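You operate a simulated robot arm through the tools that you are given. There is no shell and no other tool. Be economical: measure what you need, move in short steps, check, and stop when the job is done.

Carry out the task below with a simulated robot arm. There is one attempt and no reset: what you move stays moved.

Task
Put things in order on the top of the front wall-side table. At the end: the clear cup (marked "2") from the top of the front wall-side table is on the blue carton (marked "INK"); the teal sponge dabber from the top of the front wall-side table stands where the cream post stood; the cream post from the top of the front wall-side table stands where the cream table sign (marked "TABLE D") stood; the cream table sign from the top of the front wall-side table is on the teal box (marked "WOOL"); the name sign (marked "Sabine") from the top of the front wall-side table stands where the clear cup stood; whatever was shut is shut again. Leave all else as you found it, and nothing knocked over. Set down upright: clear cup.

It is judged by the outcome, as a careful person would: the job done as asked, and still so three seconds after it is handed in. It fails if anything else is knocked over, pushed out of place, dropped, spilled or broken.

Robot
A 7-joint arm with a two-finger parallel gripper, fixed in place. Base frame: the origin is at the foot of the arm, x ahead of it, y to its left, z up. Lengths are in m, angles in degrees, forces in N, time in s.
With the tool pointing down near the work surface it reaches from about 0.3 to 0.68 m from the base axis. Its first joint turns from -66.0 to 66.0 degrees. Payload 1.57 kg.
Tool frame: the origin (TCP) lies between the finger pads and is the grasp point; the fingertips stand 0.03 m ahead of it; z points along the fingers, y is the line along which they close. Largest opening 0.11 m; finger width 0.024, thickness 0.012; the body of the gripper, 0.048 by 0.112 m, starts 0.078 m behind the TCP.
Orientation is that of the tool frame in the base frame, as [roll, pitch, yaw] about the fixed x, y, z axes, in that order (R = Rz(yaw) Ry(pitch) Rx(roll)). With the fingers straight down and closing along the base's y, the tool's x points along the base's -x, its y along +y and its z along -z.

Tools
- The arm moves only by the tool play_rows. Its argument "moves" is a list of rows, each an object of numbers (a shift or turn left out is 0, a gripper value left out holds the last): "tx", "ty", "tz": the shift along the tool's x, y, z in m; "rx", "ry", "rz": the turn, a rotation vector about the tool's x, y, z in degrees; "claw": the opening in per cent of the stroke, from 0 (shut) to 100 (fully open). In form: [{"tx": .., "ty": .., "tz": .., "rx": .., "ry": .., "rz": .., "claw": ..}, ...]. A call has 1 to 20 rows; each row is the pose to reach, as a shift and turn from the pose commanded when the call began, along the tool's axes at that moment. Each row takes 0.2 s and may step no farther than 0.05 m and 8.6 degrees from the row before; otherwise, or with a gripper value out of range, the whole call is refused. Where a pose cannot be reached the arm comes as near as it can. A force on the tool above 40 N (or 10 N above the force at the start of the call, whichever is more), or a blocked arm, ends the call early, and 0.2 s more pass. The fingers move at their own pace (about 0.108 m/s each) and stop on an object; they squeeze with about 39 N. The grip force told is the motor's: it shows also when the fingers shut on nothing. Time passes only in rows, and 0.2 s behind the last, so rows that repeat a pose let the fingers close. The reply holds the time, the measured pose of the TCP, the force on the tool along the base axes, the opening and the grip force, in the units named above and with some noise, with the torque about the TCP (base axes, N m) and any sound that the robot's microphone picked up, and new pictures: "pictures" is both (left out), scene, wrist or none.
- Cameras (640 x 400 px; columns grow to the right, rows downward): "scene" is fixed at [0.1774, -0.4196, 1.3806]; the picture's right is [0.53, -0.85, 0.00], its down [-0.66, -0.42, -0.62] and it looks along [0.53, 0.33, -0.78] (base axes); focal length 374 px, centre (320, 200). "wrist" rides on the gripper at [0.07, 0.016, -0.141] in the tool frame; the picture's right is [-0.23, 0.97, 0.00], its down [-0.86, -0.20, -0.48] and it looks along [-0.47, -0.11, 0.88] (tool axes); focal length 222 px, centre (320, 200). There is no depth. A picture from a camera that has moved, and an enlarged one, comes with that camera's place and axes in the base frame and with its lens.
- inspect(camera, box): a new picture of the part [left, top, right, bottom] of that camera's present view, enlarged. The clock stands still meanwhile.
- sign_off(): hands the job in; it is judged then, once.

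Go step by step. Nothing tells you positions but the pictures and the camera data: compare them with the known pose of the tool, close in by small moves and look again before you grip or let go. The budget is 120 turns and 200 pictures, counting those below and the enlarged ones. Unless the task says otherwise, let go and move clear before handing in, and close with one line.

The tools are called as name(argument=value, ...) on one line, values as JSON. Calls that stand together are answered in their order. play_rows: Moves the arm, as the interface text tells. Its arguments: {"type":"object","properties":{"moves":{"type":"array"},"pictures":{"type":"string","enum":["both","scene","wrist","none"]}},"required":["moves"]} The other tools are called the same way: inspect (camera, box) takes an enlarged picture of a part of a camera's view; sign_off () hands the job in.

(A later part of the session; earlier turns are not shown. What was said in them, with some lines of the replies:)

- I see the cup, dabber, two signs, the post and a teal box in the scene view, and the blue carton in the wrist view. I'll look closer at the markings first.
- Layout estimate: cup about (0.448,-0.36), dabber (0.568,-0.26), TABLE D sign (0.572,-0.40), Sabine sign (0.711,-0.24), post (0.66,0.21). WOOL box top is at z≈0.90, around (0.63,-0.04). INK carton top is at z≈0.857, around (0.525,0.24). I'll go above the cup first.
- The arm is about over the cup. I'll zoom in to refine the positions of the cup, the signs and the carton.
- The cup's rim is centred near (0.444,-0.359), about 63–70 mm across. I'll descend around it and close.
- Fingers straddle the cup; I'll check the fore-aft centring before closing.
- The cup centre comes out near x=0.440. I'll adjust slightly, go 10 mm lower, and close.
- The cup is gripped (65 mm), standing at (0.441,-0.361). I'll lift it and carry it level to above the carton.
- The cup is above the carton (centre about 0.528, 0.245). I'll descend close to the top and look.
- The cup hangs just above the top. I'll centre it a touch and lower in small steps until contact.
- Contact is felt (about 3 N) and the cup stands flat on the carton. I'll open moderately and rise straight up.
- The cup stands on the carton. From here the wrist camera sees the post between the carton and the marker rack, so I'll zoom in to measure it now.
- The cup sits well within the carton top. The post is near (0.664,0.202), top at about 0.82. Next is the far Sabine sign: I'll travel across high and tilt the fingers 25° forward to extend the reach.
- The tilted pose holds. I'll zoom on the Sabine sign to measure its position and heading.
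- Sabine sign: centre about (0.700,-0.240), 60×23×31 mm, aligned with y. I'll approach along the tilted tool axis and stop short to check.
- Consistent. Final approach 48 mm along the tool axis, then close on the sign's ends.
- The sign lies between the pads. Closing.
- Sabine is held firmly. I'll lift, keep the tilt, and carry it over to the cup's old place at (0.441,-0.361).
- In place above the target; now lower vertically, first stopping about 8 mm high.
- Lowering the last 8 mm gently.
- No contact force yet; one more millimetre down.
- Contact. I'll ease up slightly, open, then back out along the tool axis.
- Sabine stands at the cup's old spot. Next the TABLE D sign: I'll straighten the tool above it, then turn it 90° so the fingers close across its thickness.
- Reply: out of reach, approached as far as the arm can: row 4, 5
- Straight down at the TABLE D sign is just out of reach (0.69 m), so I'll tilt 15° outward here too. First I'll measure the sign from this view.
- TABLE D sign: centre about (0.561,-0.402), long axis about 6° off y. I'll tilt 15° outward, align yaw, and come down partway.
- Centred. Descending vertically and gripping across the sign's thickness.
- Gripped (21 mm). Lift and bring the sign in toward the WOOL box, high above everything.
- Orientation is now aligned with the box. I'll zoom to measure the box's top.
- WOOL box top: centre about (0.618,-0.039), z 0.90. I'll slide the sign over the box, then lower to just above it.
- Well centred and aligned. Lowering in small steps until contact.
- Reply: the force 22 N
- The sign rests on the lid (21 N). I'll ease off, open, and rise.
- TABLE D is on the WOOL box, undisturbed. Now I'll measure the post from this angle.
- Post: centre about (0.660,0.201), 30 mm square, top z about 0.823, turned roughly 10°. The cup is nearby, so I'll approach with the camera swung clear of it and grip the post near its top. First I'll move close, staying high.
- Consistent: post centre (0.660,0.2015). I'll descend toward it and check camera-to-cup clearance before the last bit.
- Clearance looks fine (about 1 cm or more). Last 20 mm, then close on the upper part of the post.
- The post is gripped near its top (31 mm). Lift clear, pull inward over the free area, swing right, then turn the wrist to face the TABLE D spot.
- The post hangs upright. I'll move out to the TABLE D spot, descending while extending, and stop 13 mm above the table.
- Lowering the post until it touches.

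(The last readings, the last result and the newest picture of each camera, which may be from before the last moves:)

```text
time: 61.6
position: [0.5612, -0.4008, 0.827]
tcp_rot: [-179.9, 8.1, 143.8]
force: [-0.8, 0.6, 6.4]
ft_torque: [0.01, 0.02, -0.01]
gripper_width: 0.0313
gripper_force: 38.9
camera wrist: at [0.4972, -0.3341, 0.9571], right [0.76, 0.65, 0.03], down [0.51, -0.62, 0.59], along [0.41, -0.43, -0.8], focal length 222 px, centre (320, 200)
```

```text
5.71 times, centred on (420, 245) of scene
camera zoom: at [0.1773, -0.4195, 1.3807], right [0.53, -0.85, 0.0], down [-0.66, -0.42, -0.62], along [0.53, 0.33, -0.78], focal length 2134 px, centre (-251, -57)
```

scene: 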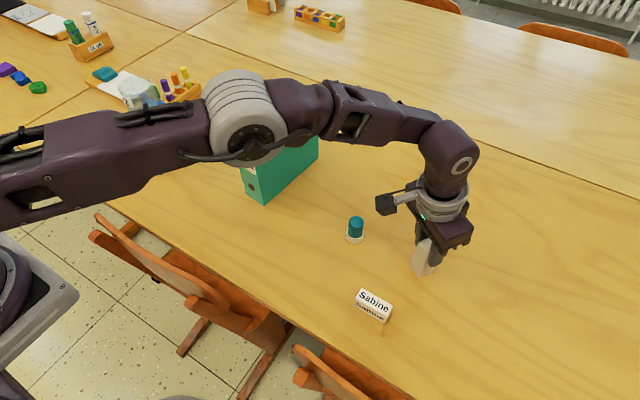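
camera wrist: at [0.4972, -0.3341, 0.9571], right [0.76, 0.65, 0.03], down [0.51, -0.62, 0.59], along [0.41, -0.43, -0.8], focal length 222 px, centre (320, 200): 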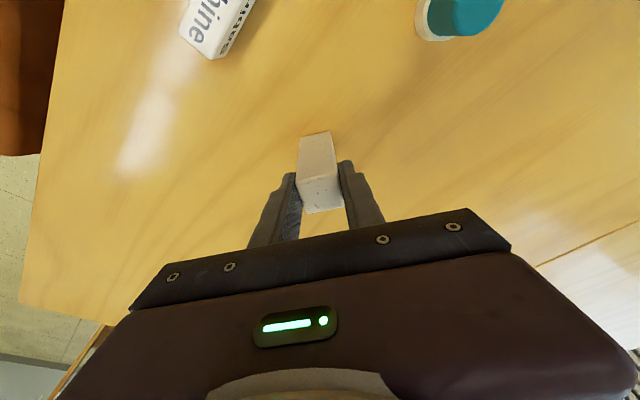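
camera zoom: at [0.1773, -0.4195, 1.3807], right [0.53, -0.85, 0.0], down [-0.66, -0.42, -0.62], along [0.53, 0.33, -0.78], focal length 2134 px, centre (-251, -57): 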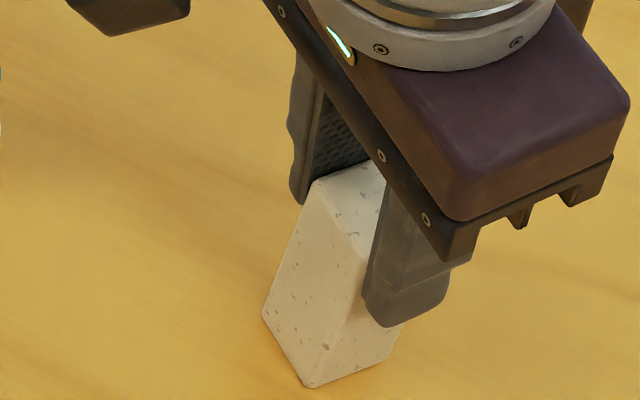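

In contact. Open and rise straight up.

play_rows(moves=[{"claw": 40}, {"claw": 60}, {"claw": 60}, {"tx": -0.0028, "tz": -0.0198}, {"tx": -0.0084, "tz": -0.0594}, {"tx": -0.0139, "tz": -0.099}, {"tx": -0.0139, "tz": -0.099}])

inspect(camera="wrist", box=[230, 40, 530, 230])

inspect(camera="scene", box=[330, 200, 460, 310])

```text
time: 63.2
position: [0.5603, -0.3985, 0.9267]
tcp_rot: [-180.0, 8.1, 143.8]
force: [0.3, -0.4, 0.4]
ft_torque: [-0.02, 0.03, 0.0]
gripper_width: 0.0661
gripper_force: 0.0
camera wrist: at [0.4967, -0.3339, 1.0567], right [0.76, 0.65, 0.03], down [0.51, -0.62, 0.59], along [0.41, -0.43, -0.8], focal length 222 px, centre (320, 200)
```

scene: 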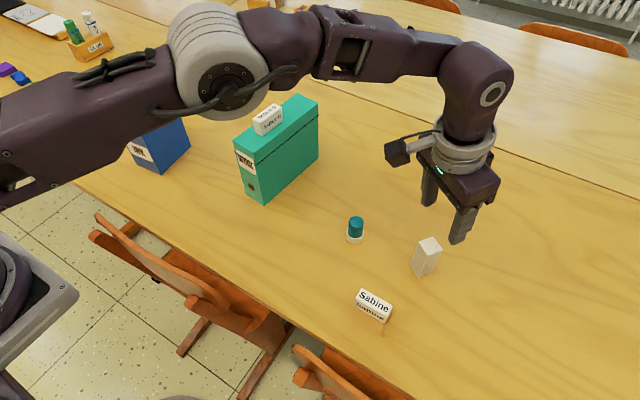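
wrist: 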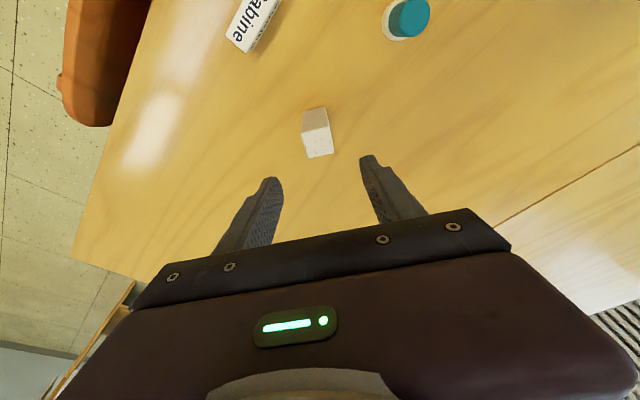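

```text
2.11 times, centred on (380, 135) of wrist
camera zoom: at [0.4967, -0.3339, 1.0567], right [0.76, 0.65, 0.03], down [0.51, -0.62, 0.59], along [0.41, -0.43, -0.8], focal length 468 px, centre (194, 337)
```

zoom: 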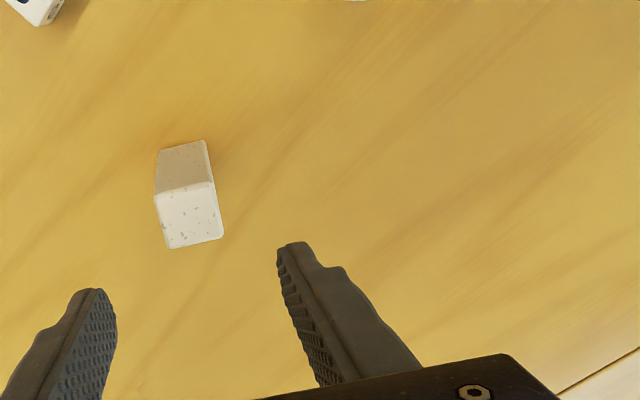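

```text
3.64 times, centred on (395, 255) of scene
camera zoom: at [0.1774, -0.4196, 1.3806], right [0.53, -0.85, 0.0], down [-0.66, -0.42, -0.62], along [0.53, 0.33, -0.78], focal length 1358 px, centre (47, 0)
```

zoom: 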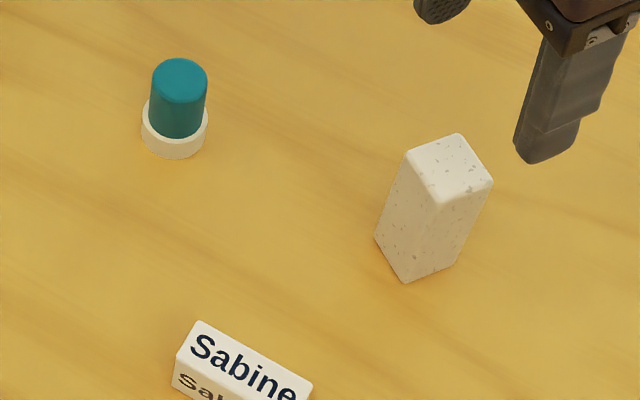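

The post stands upright at the TABLE D spot. Next I'll move above the dabber, at about (0.560,-0.262), and look down at it.

play_rows(moves=[{"tx": 0.0279, "ty": 0.0367, "tz": 0.0052}, {"tx": 0.0557, "ty": 0.0735, "tz": 0.0103}, {"tx": 0.0836, "ty": 0.1102, "tz": 0.0155}, {"tx": 0.0836, "ty": 0.1102, "tz": 0.0155}])

inspect(camera="wrist", box=[240, 80, 420, 220])

```text
time: 64.2
position: [0.5606, -0.2621, 0.9013]
tcp_rot: [-179.9, 8.0, 144.0]
force: [-0.5, -0.6, 0.3]
ft_torque: [0.02, 0.02, 0.0]
gripper_width: 0.0657
gripper_force: 0.0
camera wrist: at [0.497, -0.1972, 1.0308], right [0.76, 0.65, 0.03], down [0.51, -0.62, 0.59], along [0.41, -0.43, -0.8], focal length 222 px, centre (320, 200)
```

scene: 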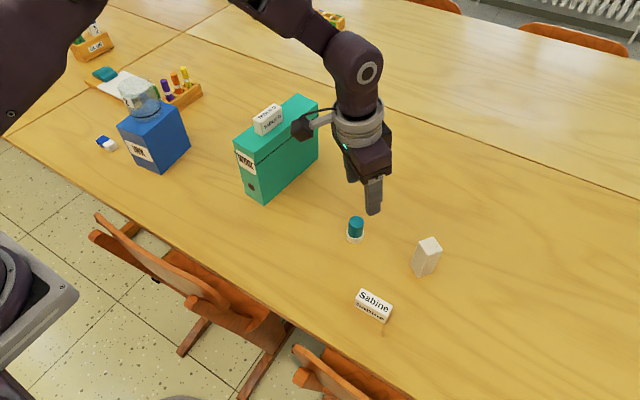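
wrist: 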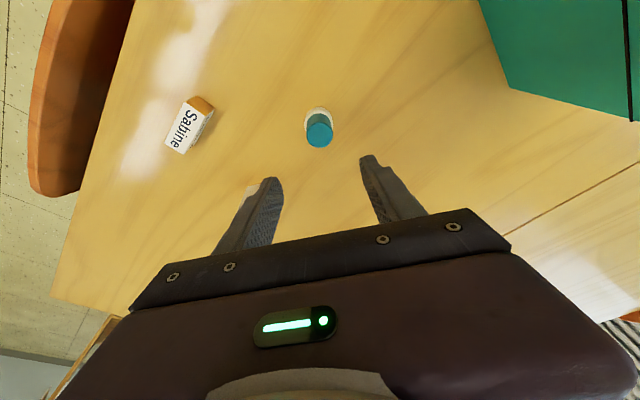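

```text
2.86 times, centred on (330, 150) of wrist
camera zoom: at [0.497, -0.1972, 1.0308], right [0.76, 0.65, 0.03], down [0.51, -0.62, 0.59], along [0.41, -0.43, -0.8], focal length 635 px, centre (291, 343)
```

zoom: 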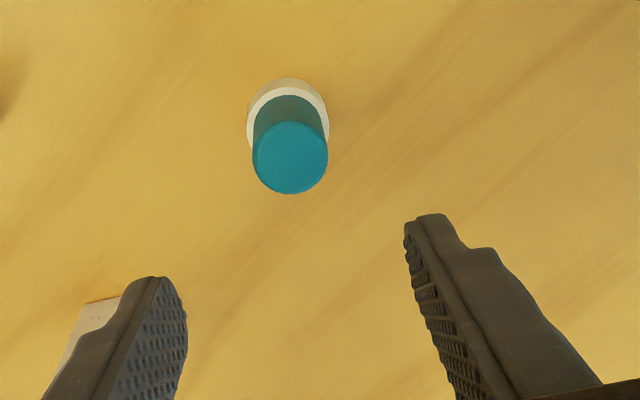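

Dabber: centre about (0.560,-0.257), top z about 0.795, cap about 29 mm across. Descend and check before gripping.

play_rows(moves=[{"tx": 0.0075, "ty": 0.004, "tz": 0.04}, {"tx": 0.014, "ty": 0.004, "tz": 0.075}, {"tx": 0.018, "ty": 0.004, "tz": 0.097}, {"tx": 0.0197, "ty": 0.004, "tz": 0.1063}, {"tx": 0.0197, "ty": 0.004, "tz": 0.1063}])

inspect(camera="wrist", box=[240, 100, 420, 240])

inspect(camera="scene", box=[300, 180, 420, 270])

```text
time: 65.4
position: [0.5574, -0.2566, 0.7907]
tcp_rot: [180.0, 8.0, 143.8]
force: [-0.1, 0.6, 0.0]
ft_torque: [0.01, -0.03, -0.03]
gripper_width: 0.0658
gripper_force: 0.0
camera wrist: at [0.4948, -0.1913, 0.9212], right [0.76, 0.65, 0.03], down [0.51, -0.62, 0.59], along [0.41, -0.43, -0.8], focal length 222 px, centre (320, 200)
```

scene: 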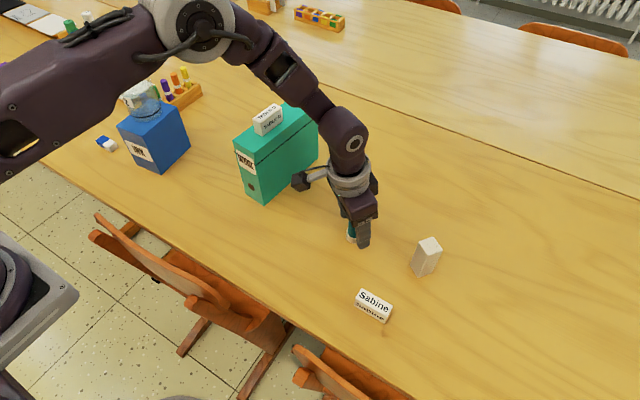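
wrist: 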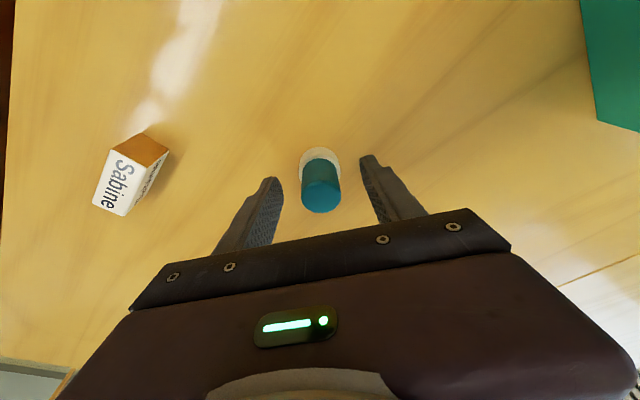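

```text
2.86 times, centred on (330, 170) of wrist
camera zoom: at [0.4948, -0.1913, 0.9212], right [0.76, 0.65, 0.03], down [0.51, -0.62, 0.59], along [0.41, -0.43, -0.8], focal length 635 px, centre (291, 286)
```

zoom: 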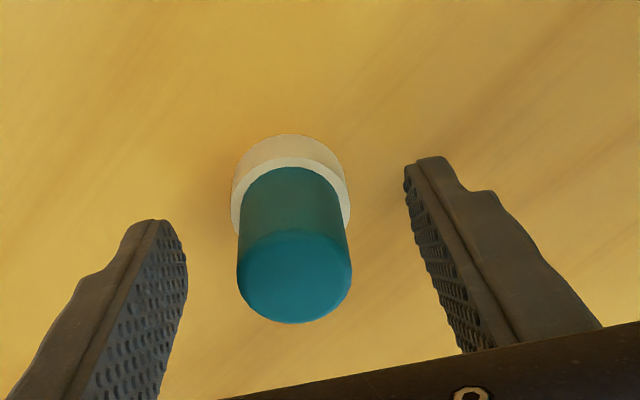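

```text
4.44 times, centred on (360, 225) of scene
camera zoom: at [0.1774, -0.4196, 1.3806], right [0.53, -0.85, 0.0], down [-0.66, -0.42, -0.62], along [0.53, 0.33, -0.78], focal length 1660 px, centre (142, 89)
```

zoom: 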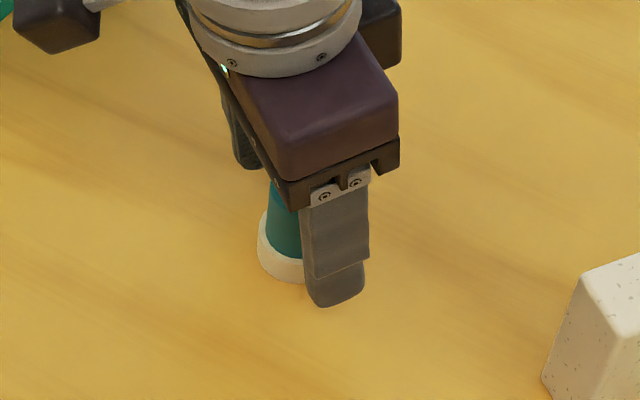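

Centred between the pads. Closing on the cap.

play_rows(moves=[{"claw": 45}, {"claw": 30}, {"claw": 20}, {"claw": 15}, {"claw": 15}], pictures="none")

play_rows(moves=[{"tx": -0.0042, "tz": -0.0297}, {"tx": -0.0111, "tz": -0.0792}, {"tx": -0.0181, "tz": -0.1287}, {"tx": -0.025, "tz": -0.178}, {"tx": -0.0306, "tz": -0.2179}, {"tx": -0.0306, "tz": -0.2179}])

```text
time: 66.6
position: [0.5587, -0.2575, 0.7912]
tcp_rot: [179.9, 8.0, 143.9]
force: [-0.2, -0.6, 0.1]
ft_torque: [0.0, 0.0, 0.02]
gripper_width: 0.0281
gripper_force: 39.1
```

```text
time: 68.0
position: [0.5592, -0.2564, 1.0125]
tcp_rot: [179.9, 8.0, 143.9]
force: [-0.2, 0.2, 0.1]
ft_torque: [-0.01, -0.02, 0.0]
gripper_width: 0.0281
gripper_force: 38.4
camera wrist: at [0.4957, -0.1905, 1.142], right [0.76, 0.65, 0.03], down [0.51, -0.62, 0.59], along [0.41, -0.43, -0.8], focal length 222 px, centre (320, 200)
```

scene: 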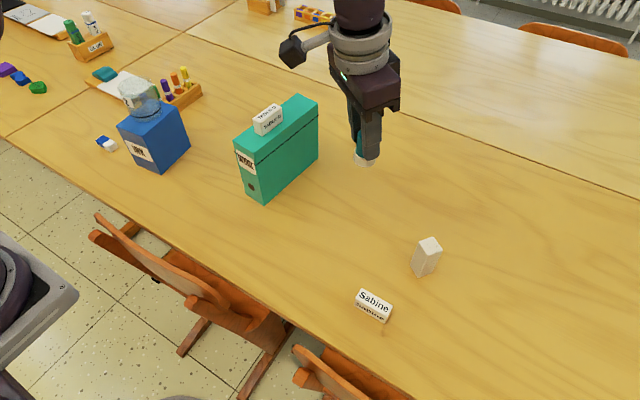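
wrist: 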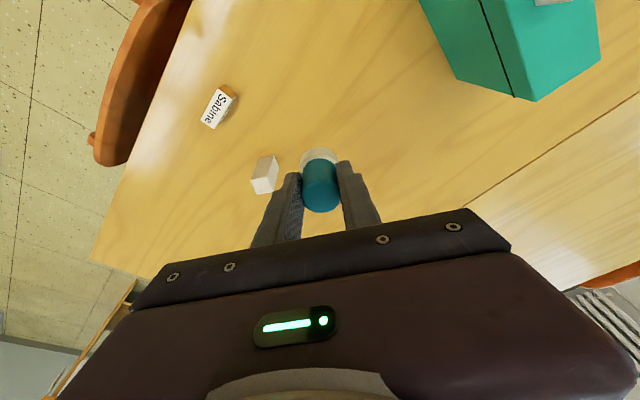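

The dabber is held. I'll rotate the wrist so the camera side will clear the cup at the post's old place, then carry it across.

play_rows(moves=[{"rx": -1.15, "rz": -8.17}, {"rx": -2.3, "rz": -16.34}, {"rx": -3.45, "rz": -24.5}, {"rx": -4.6, "rz": -32.7}, {"rx": -5.74, "rz": -40.85}, {"rx": -6.9, "rz": -49.0}, {"rx": -8.04, "rz": -57.2}, {"rx": -9.19, "rz": -65.36}, {"rx": -9.19, "rz": -65.36}], pictures="none")

play_rows(moves=[{"tx": 0.0088, "ty": 0.041, "tz": -0.0164}, {"tx": -0.0105, "ty": 0.0769, "tz": -0.014}, {"tx": -0.0298, "ty": 0.1128, "tz": -0.0116}, {"tx": -0.0491, "ty": 0.1487, "tz": -0.0092}, {"tx": -0.0684, "ty": 0.1846, "tz": -0.0068}, {"tx": -0.0877, "ty": 0.2205, "tz": -0.0044}, {"tx": -0.1069, "ty": 0.2564, "tz": -0.002}, {"tx": -0.1262, "ty": 0.2923, "tz": 0.0004}, {"tx": -0.1455, "ty": 0.3282, "tz": 0.0028}, {"tx": -0.1736, "ty": 0.3309, "tz": 0.0219}, {"tx": -0.2016, "ty": 0.3335, "tz": 0.041}, {"tx": -0.2241, "ty": 0.3365, "tz": 0.0593}, {"tx": -0.2466, "ty": 0.3395, "tz": 0.0776}, {"tx": -0.2657, "ty": 0.3416, "tz": 0.0955}, {"tx": -0.2848, "ty": 0.3437, "tz": 0.1133}, {"tx": -0.2966, "ty": 0.3462, "tz": 0.1553}, {"tx": -0.2966, "ty": 0.3462, "tz": 0.1553}])

inspect(camera="scene", box=[100, 30, 260, 150])

```text
time: 70.0
position: [0.5591, -0.2576, 1.0123]
tcp_rot: [-180.0, 7.9, -150.0]
force: [-0.3, -0.4, 0.6]
ft_torque: [0.0, -0.01, 0.02]
gripper_width: 0.0282
gripper_force: 38.6
```

```text
time: 73.6
position: [0.6597, 0.2, 0.8987]
tcp_rot: [-180.0, 8.0, -150.1]
force: [-0.3, 0.3, 0.1]
ft_torque: [-0.01, 0.01, 0.01]
gripper_width: 0.0281
gripper_force: 38.0
camera wrist: at [0.5736, 0.1706, 1.029], right [-0.29, 0.96, 0.03], down [0.78, 0.22, 0.59], along [0.56, 0.2, -0.8], focal length 222 px, centre (320, 200)
```

scene: 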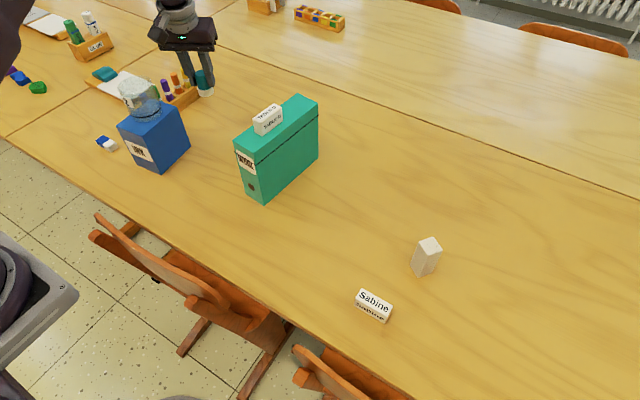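
wrist: 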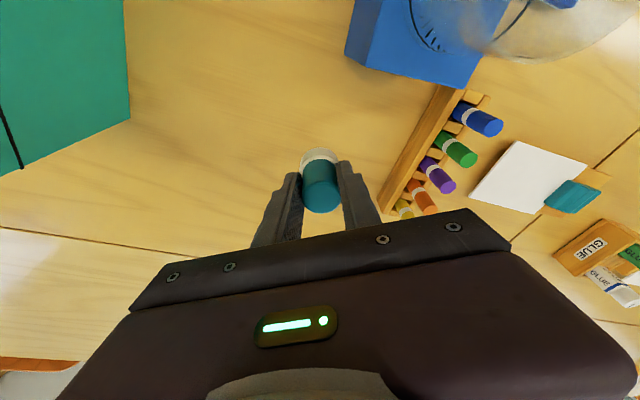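

```text
3.33 times, centred on (180, 90) of scene
camera zoom: at [0.1774, -0.4196, 1.3806], right [0.53, -0.85, 0.0], down [-0.66, -0.42, -0.62], along [0.53, 0.33, -0.78], focal length 1245 px, centre (787, 567)
```

zoom: 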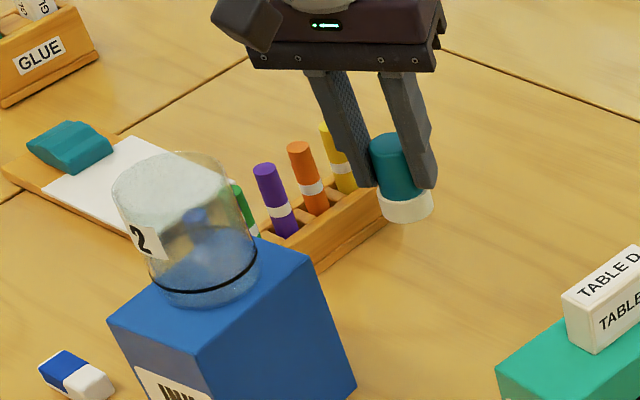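

Above the post's old place with the camera clear of the cup. Lowering vertically to about 9 mm above the table.

play_rows(moves=[{"tx": 0.0045, "tz": 0.032}, {"tx": 0.009, "tz": 0.064}, {"tx": 0.0122, "tz": 0.087}, {"tx": 0.0136, "tz": 0.0971}, {"tx": 0.0136, "tz": 0.0971}])

inspect(camera="scene", box=[100, 50, 260, 170])

```text
time: 74.8
position: [0.6586, 0.2011, 0.801]
tcp_rot: [179.9, 8.0, -150.1]
force: [0.4, 0.9, 0.0]
ft_torque: [0.01, 0.02, -0.02]
gripper_width: 0.0283
gripper_force: 38.2
camera wrist: at [0.573, 0.1707, 0.9311], right [-0.29, 0.96, 0.03], down [0.78, 0.22, 0.59], along [0.56, 0.2, -0.8], focal length 222 px, centre (320, 200)
```

scene: 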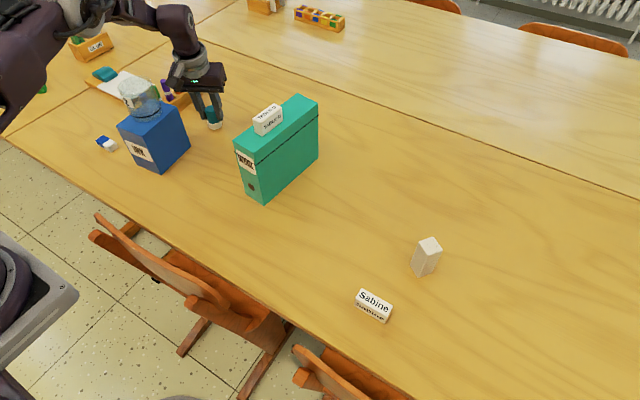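
wrist: 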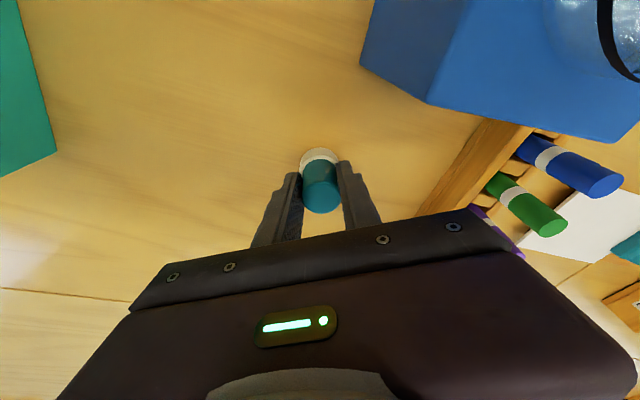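

```text
3.33 times, centred on (180, 110) of scene
camera zoom: at [0.1774, -0.4196, 1.3806], right [0.53, -0.85, 0.0], down [-0.66, -0.42, -0.62], along [0.53, 0.33, -0.78], focal length 1245 px, centre (787, 500)
```

zoom: 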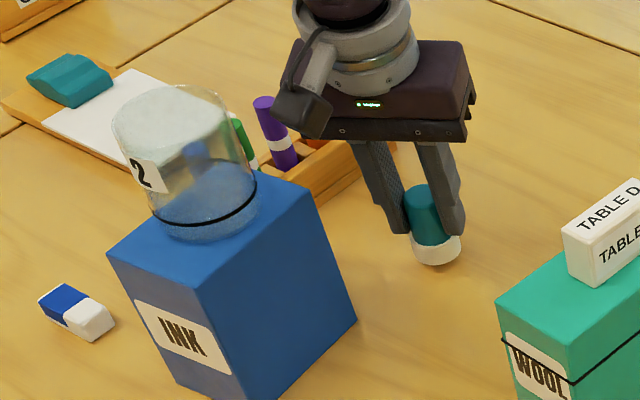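

Clear all round. Final lowering.

play_rows(moves=[{"tx": 0.0008, "tz": 0.0055}, {"tx": 0.0012, "tz": 0.0085}, {"tx": 0.0013, "tz": 0.0095}, {"tx": 0.0013, "tz": 0.0095}], pictures="none")

```text
time: 75.8
position: [0.6597, 0.2008, 0.7914]
tcp_rot: [-179.9, 8.0, -150.1]
force: [0.2, -0.3, -0.6]
ft_torque: [0.02, 0.03, 0.01]
gripper_width: 0.0283
gripper_force: 38.2
```

play_rows(moves=[{"tx": 0.0001, "tz": 0.0008}, {"tx": 0.0002, "tz": 0.0014}, {"tx": 0.0002, "tz": 0.0014}], pictures="none")

```text
time: 76.6
position: [0.6598, 0.2012, 0.7918]
tcp_rot: [-179.9, 8.1, -150.1]
force: [-4.6, -0.1, 14.9]
ft_torque: [-0.01, 0.12, 0.0]
gripper_width: 0.0281
gripper_force: 38.2
```

The dabber is on the table (15 N). Ease off, open, and rise vertically.

play_rows(moves=[{"tx": -0.0001, "tz": -0.001}, {"tx": -0.0001, "tz": -0.001, "claw": 40}, {"tx": -0.0001, "tz": -0.001, "claw": 55}, {"tx": -0.0001, "tz": -0.001, "claw": 55}, {"tx": -0.003, "tz": -0.021}, {"tx": -0.0084, "tz": -0.0604}, {"tx": -0.0139, "tz": -0.1}, {"tx": -0.0139, "tz": -0.1}])

inspect(camera="wrist", box=[220, 60, 420, 220])

```text
time: 78.4
position: [0.6598, 0.1989, 0.8921]
tcp_rot: [-179.9, 8.0, -150.2]
force: [-0.2, 0.2, 0.0]
ft_torque: [-0.01, -0.02, 0.0]
gripper_width: 0.0608
gripper_force: 0.1
camera wrist: at [0.5732, 0.1689, 1.0209], right [-0.29, 0.96, 0.03], down [0.78, 0.22, 0.59], along [0.56, 0.2, -0.8], focal length 222 px, centre (320, 200)
```

scene: 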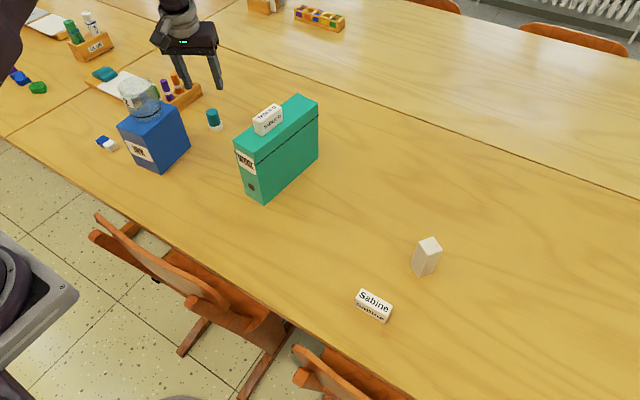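
wrist: 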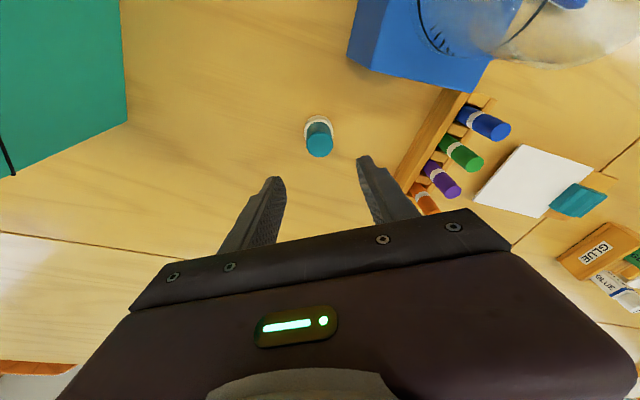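

```text
2.50 times, centred on (320, 140) of wrist
camera zoom: at [0.5732, 0.1689, 1.0209], right [-0.29, 0.96, 0.03], down [0.78, 0.22, 0.59], along [0.56, 0.2, -0.8], focal length 555 px, centre (320, 350)
```

zoom: 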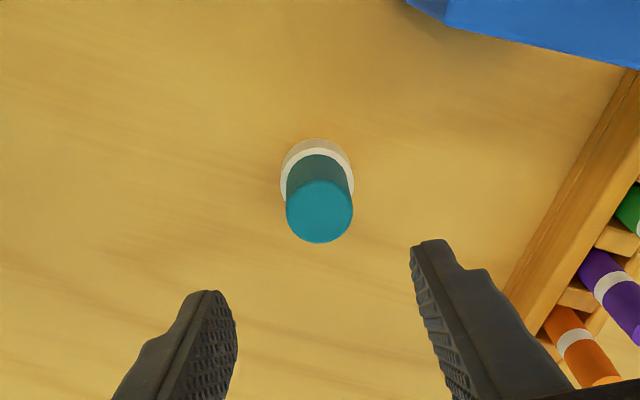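

All five items are placed. I'll back the arm off up and inward, then check the whole table.

play_rows(moves=[{"tx": 0.015, "tz": -0.035}, {"tx": 0.04, "ty": -0.001, "tz": -0.07}, {"tx": 0.06, "ty": -0.002, "tz": -0.095}, {"tx": 0.0795, "ty": -0.0033, "tz": -0.1121}, {"tx": 0.0795, "ty": -0.0033, "tz": -0.1121}])

inspect(camera="scene", box=[80, 50, 340, 210])

inspect(camera="scene", box=[320, 200, 480, 340])

```text
time: 79.6
position: [0.5785, 0.1495, 0.9912]
tcp_rot: [180.0, 7.9, -150.1]
force: [-0.6, 0.3, -0.1]
ft_torque: [-0.01, 0.01, 0.02]
gripper_width: 0.0604
gripper_force: 0.0
camera wrist: at [0.4925, 0.1199, 1.1215], right [-0.29, 0.96, 0.03], down [0.78, 0.22, 0.59], along [0.56, 0.2, -0.8], focal length 222 px, centre (320, 200)
```

scene: 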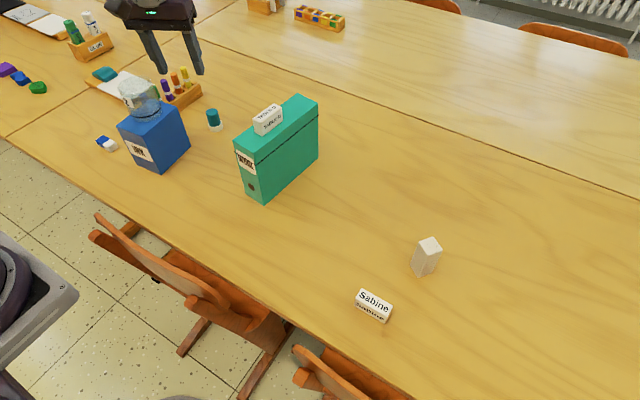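
wrist: 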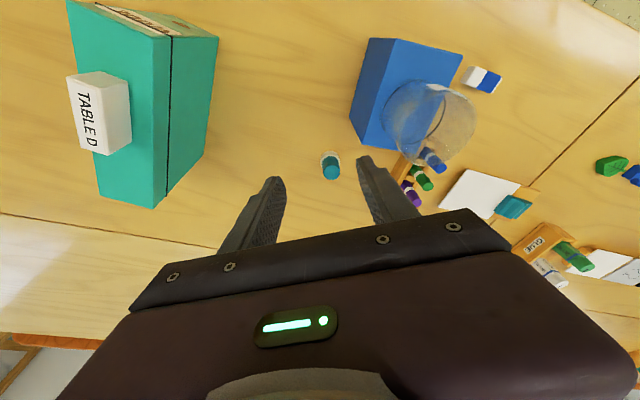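

```text
2.46 times, centred on (210, 130) of scene
camera zoom: at [0.1774, -0.4196, 1.3806], right [0.53, -0.85, 0.0], down [-0.66, -0.42, -0.62], along [0.53, 0.33, -0.78], focal length 919 px, centre (591, 372)
```

zoom: 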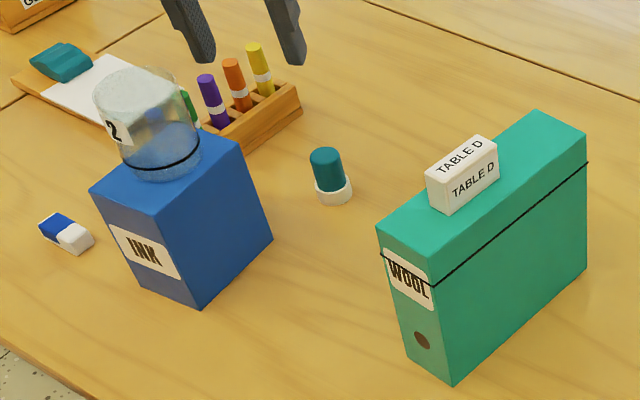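

```text
2.86 times, centred on (400, 270) of scene
camera zoom: at [0.1774, -0.4196, 1.3806], right [0.53, -0.85, 0.0], down [-0.66, -0.42, -0.62], along [0.53, 0.33, -0.78], focal length 1067 px, centre (91, 0)
```

zoom: 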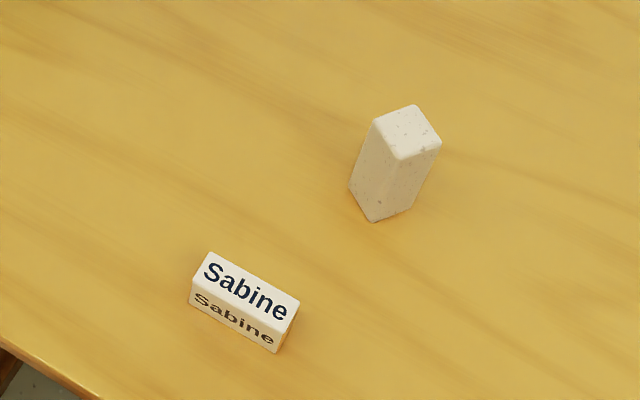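

The cup is upright on the INK carton, the TABLE D sign is on the WOOL box, and the Sabine sign, post and dabber stand at their target spots. The arm is clear and nothing else was disturbed, so I'm handing in.

sign_off()

```text
The job is handed in.
```

The job is handed in: all five items are in their new places, the clear cup stands upright on the INK carton, and nothing was knocked over.
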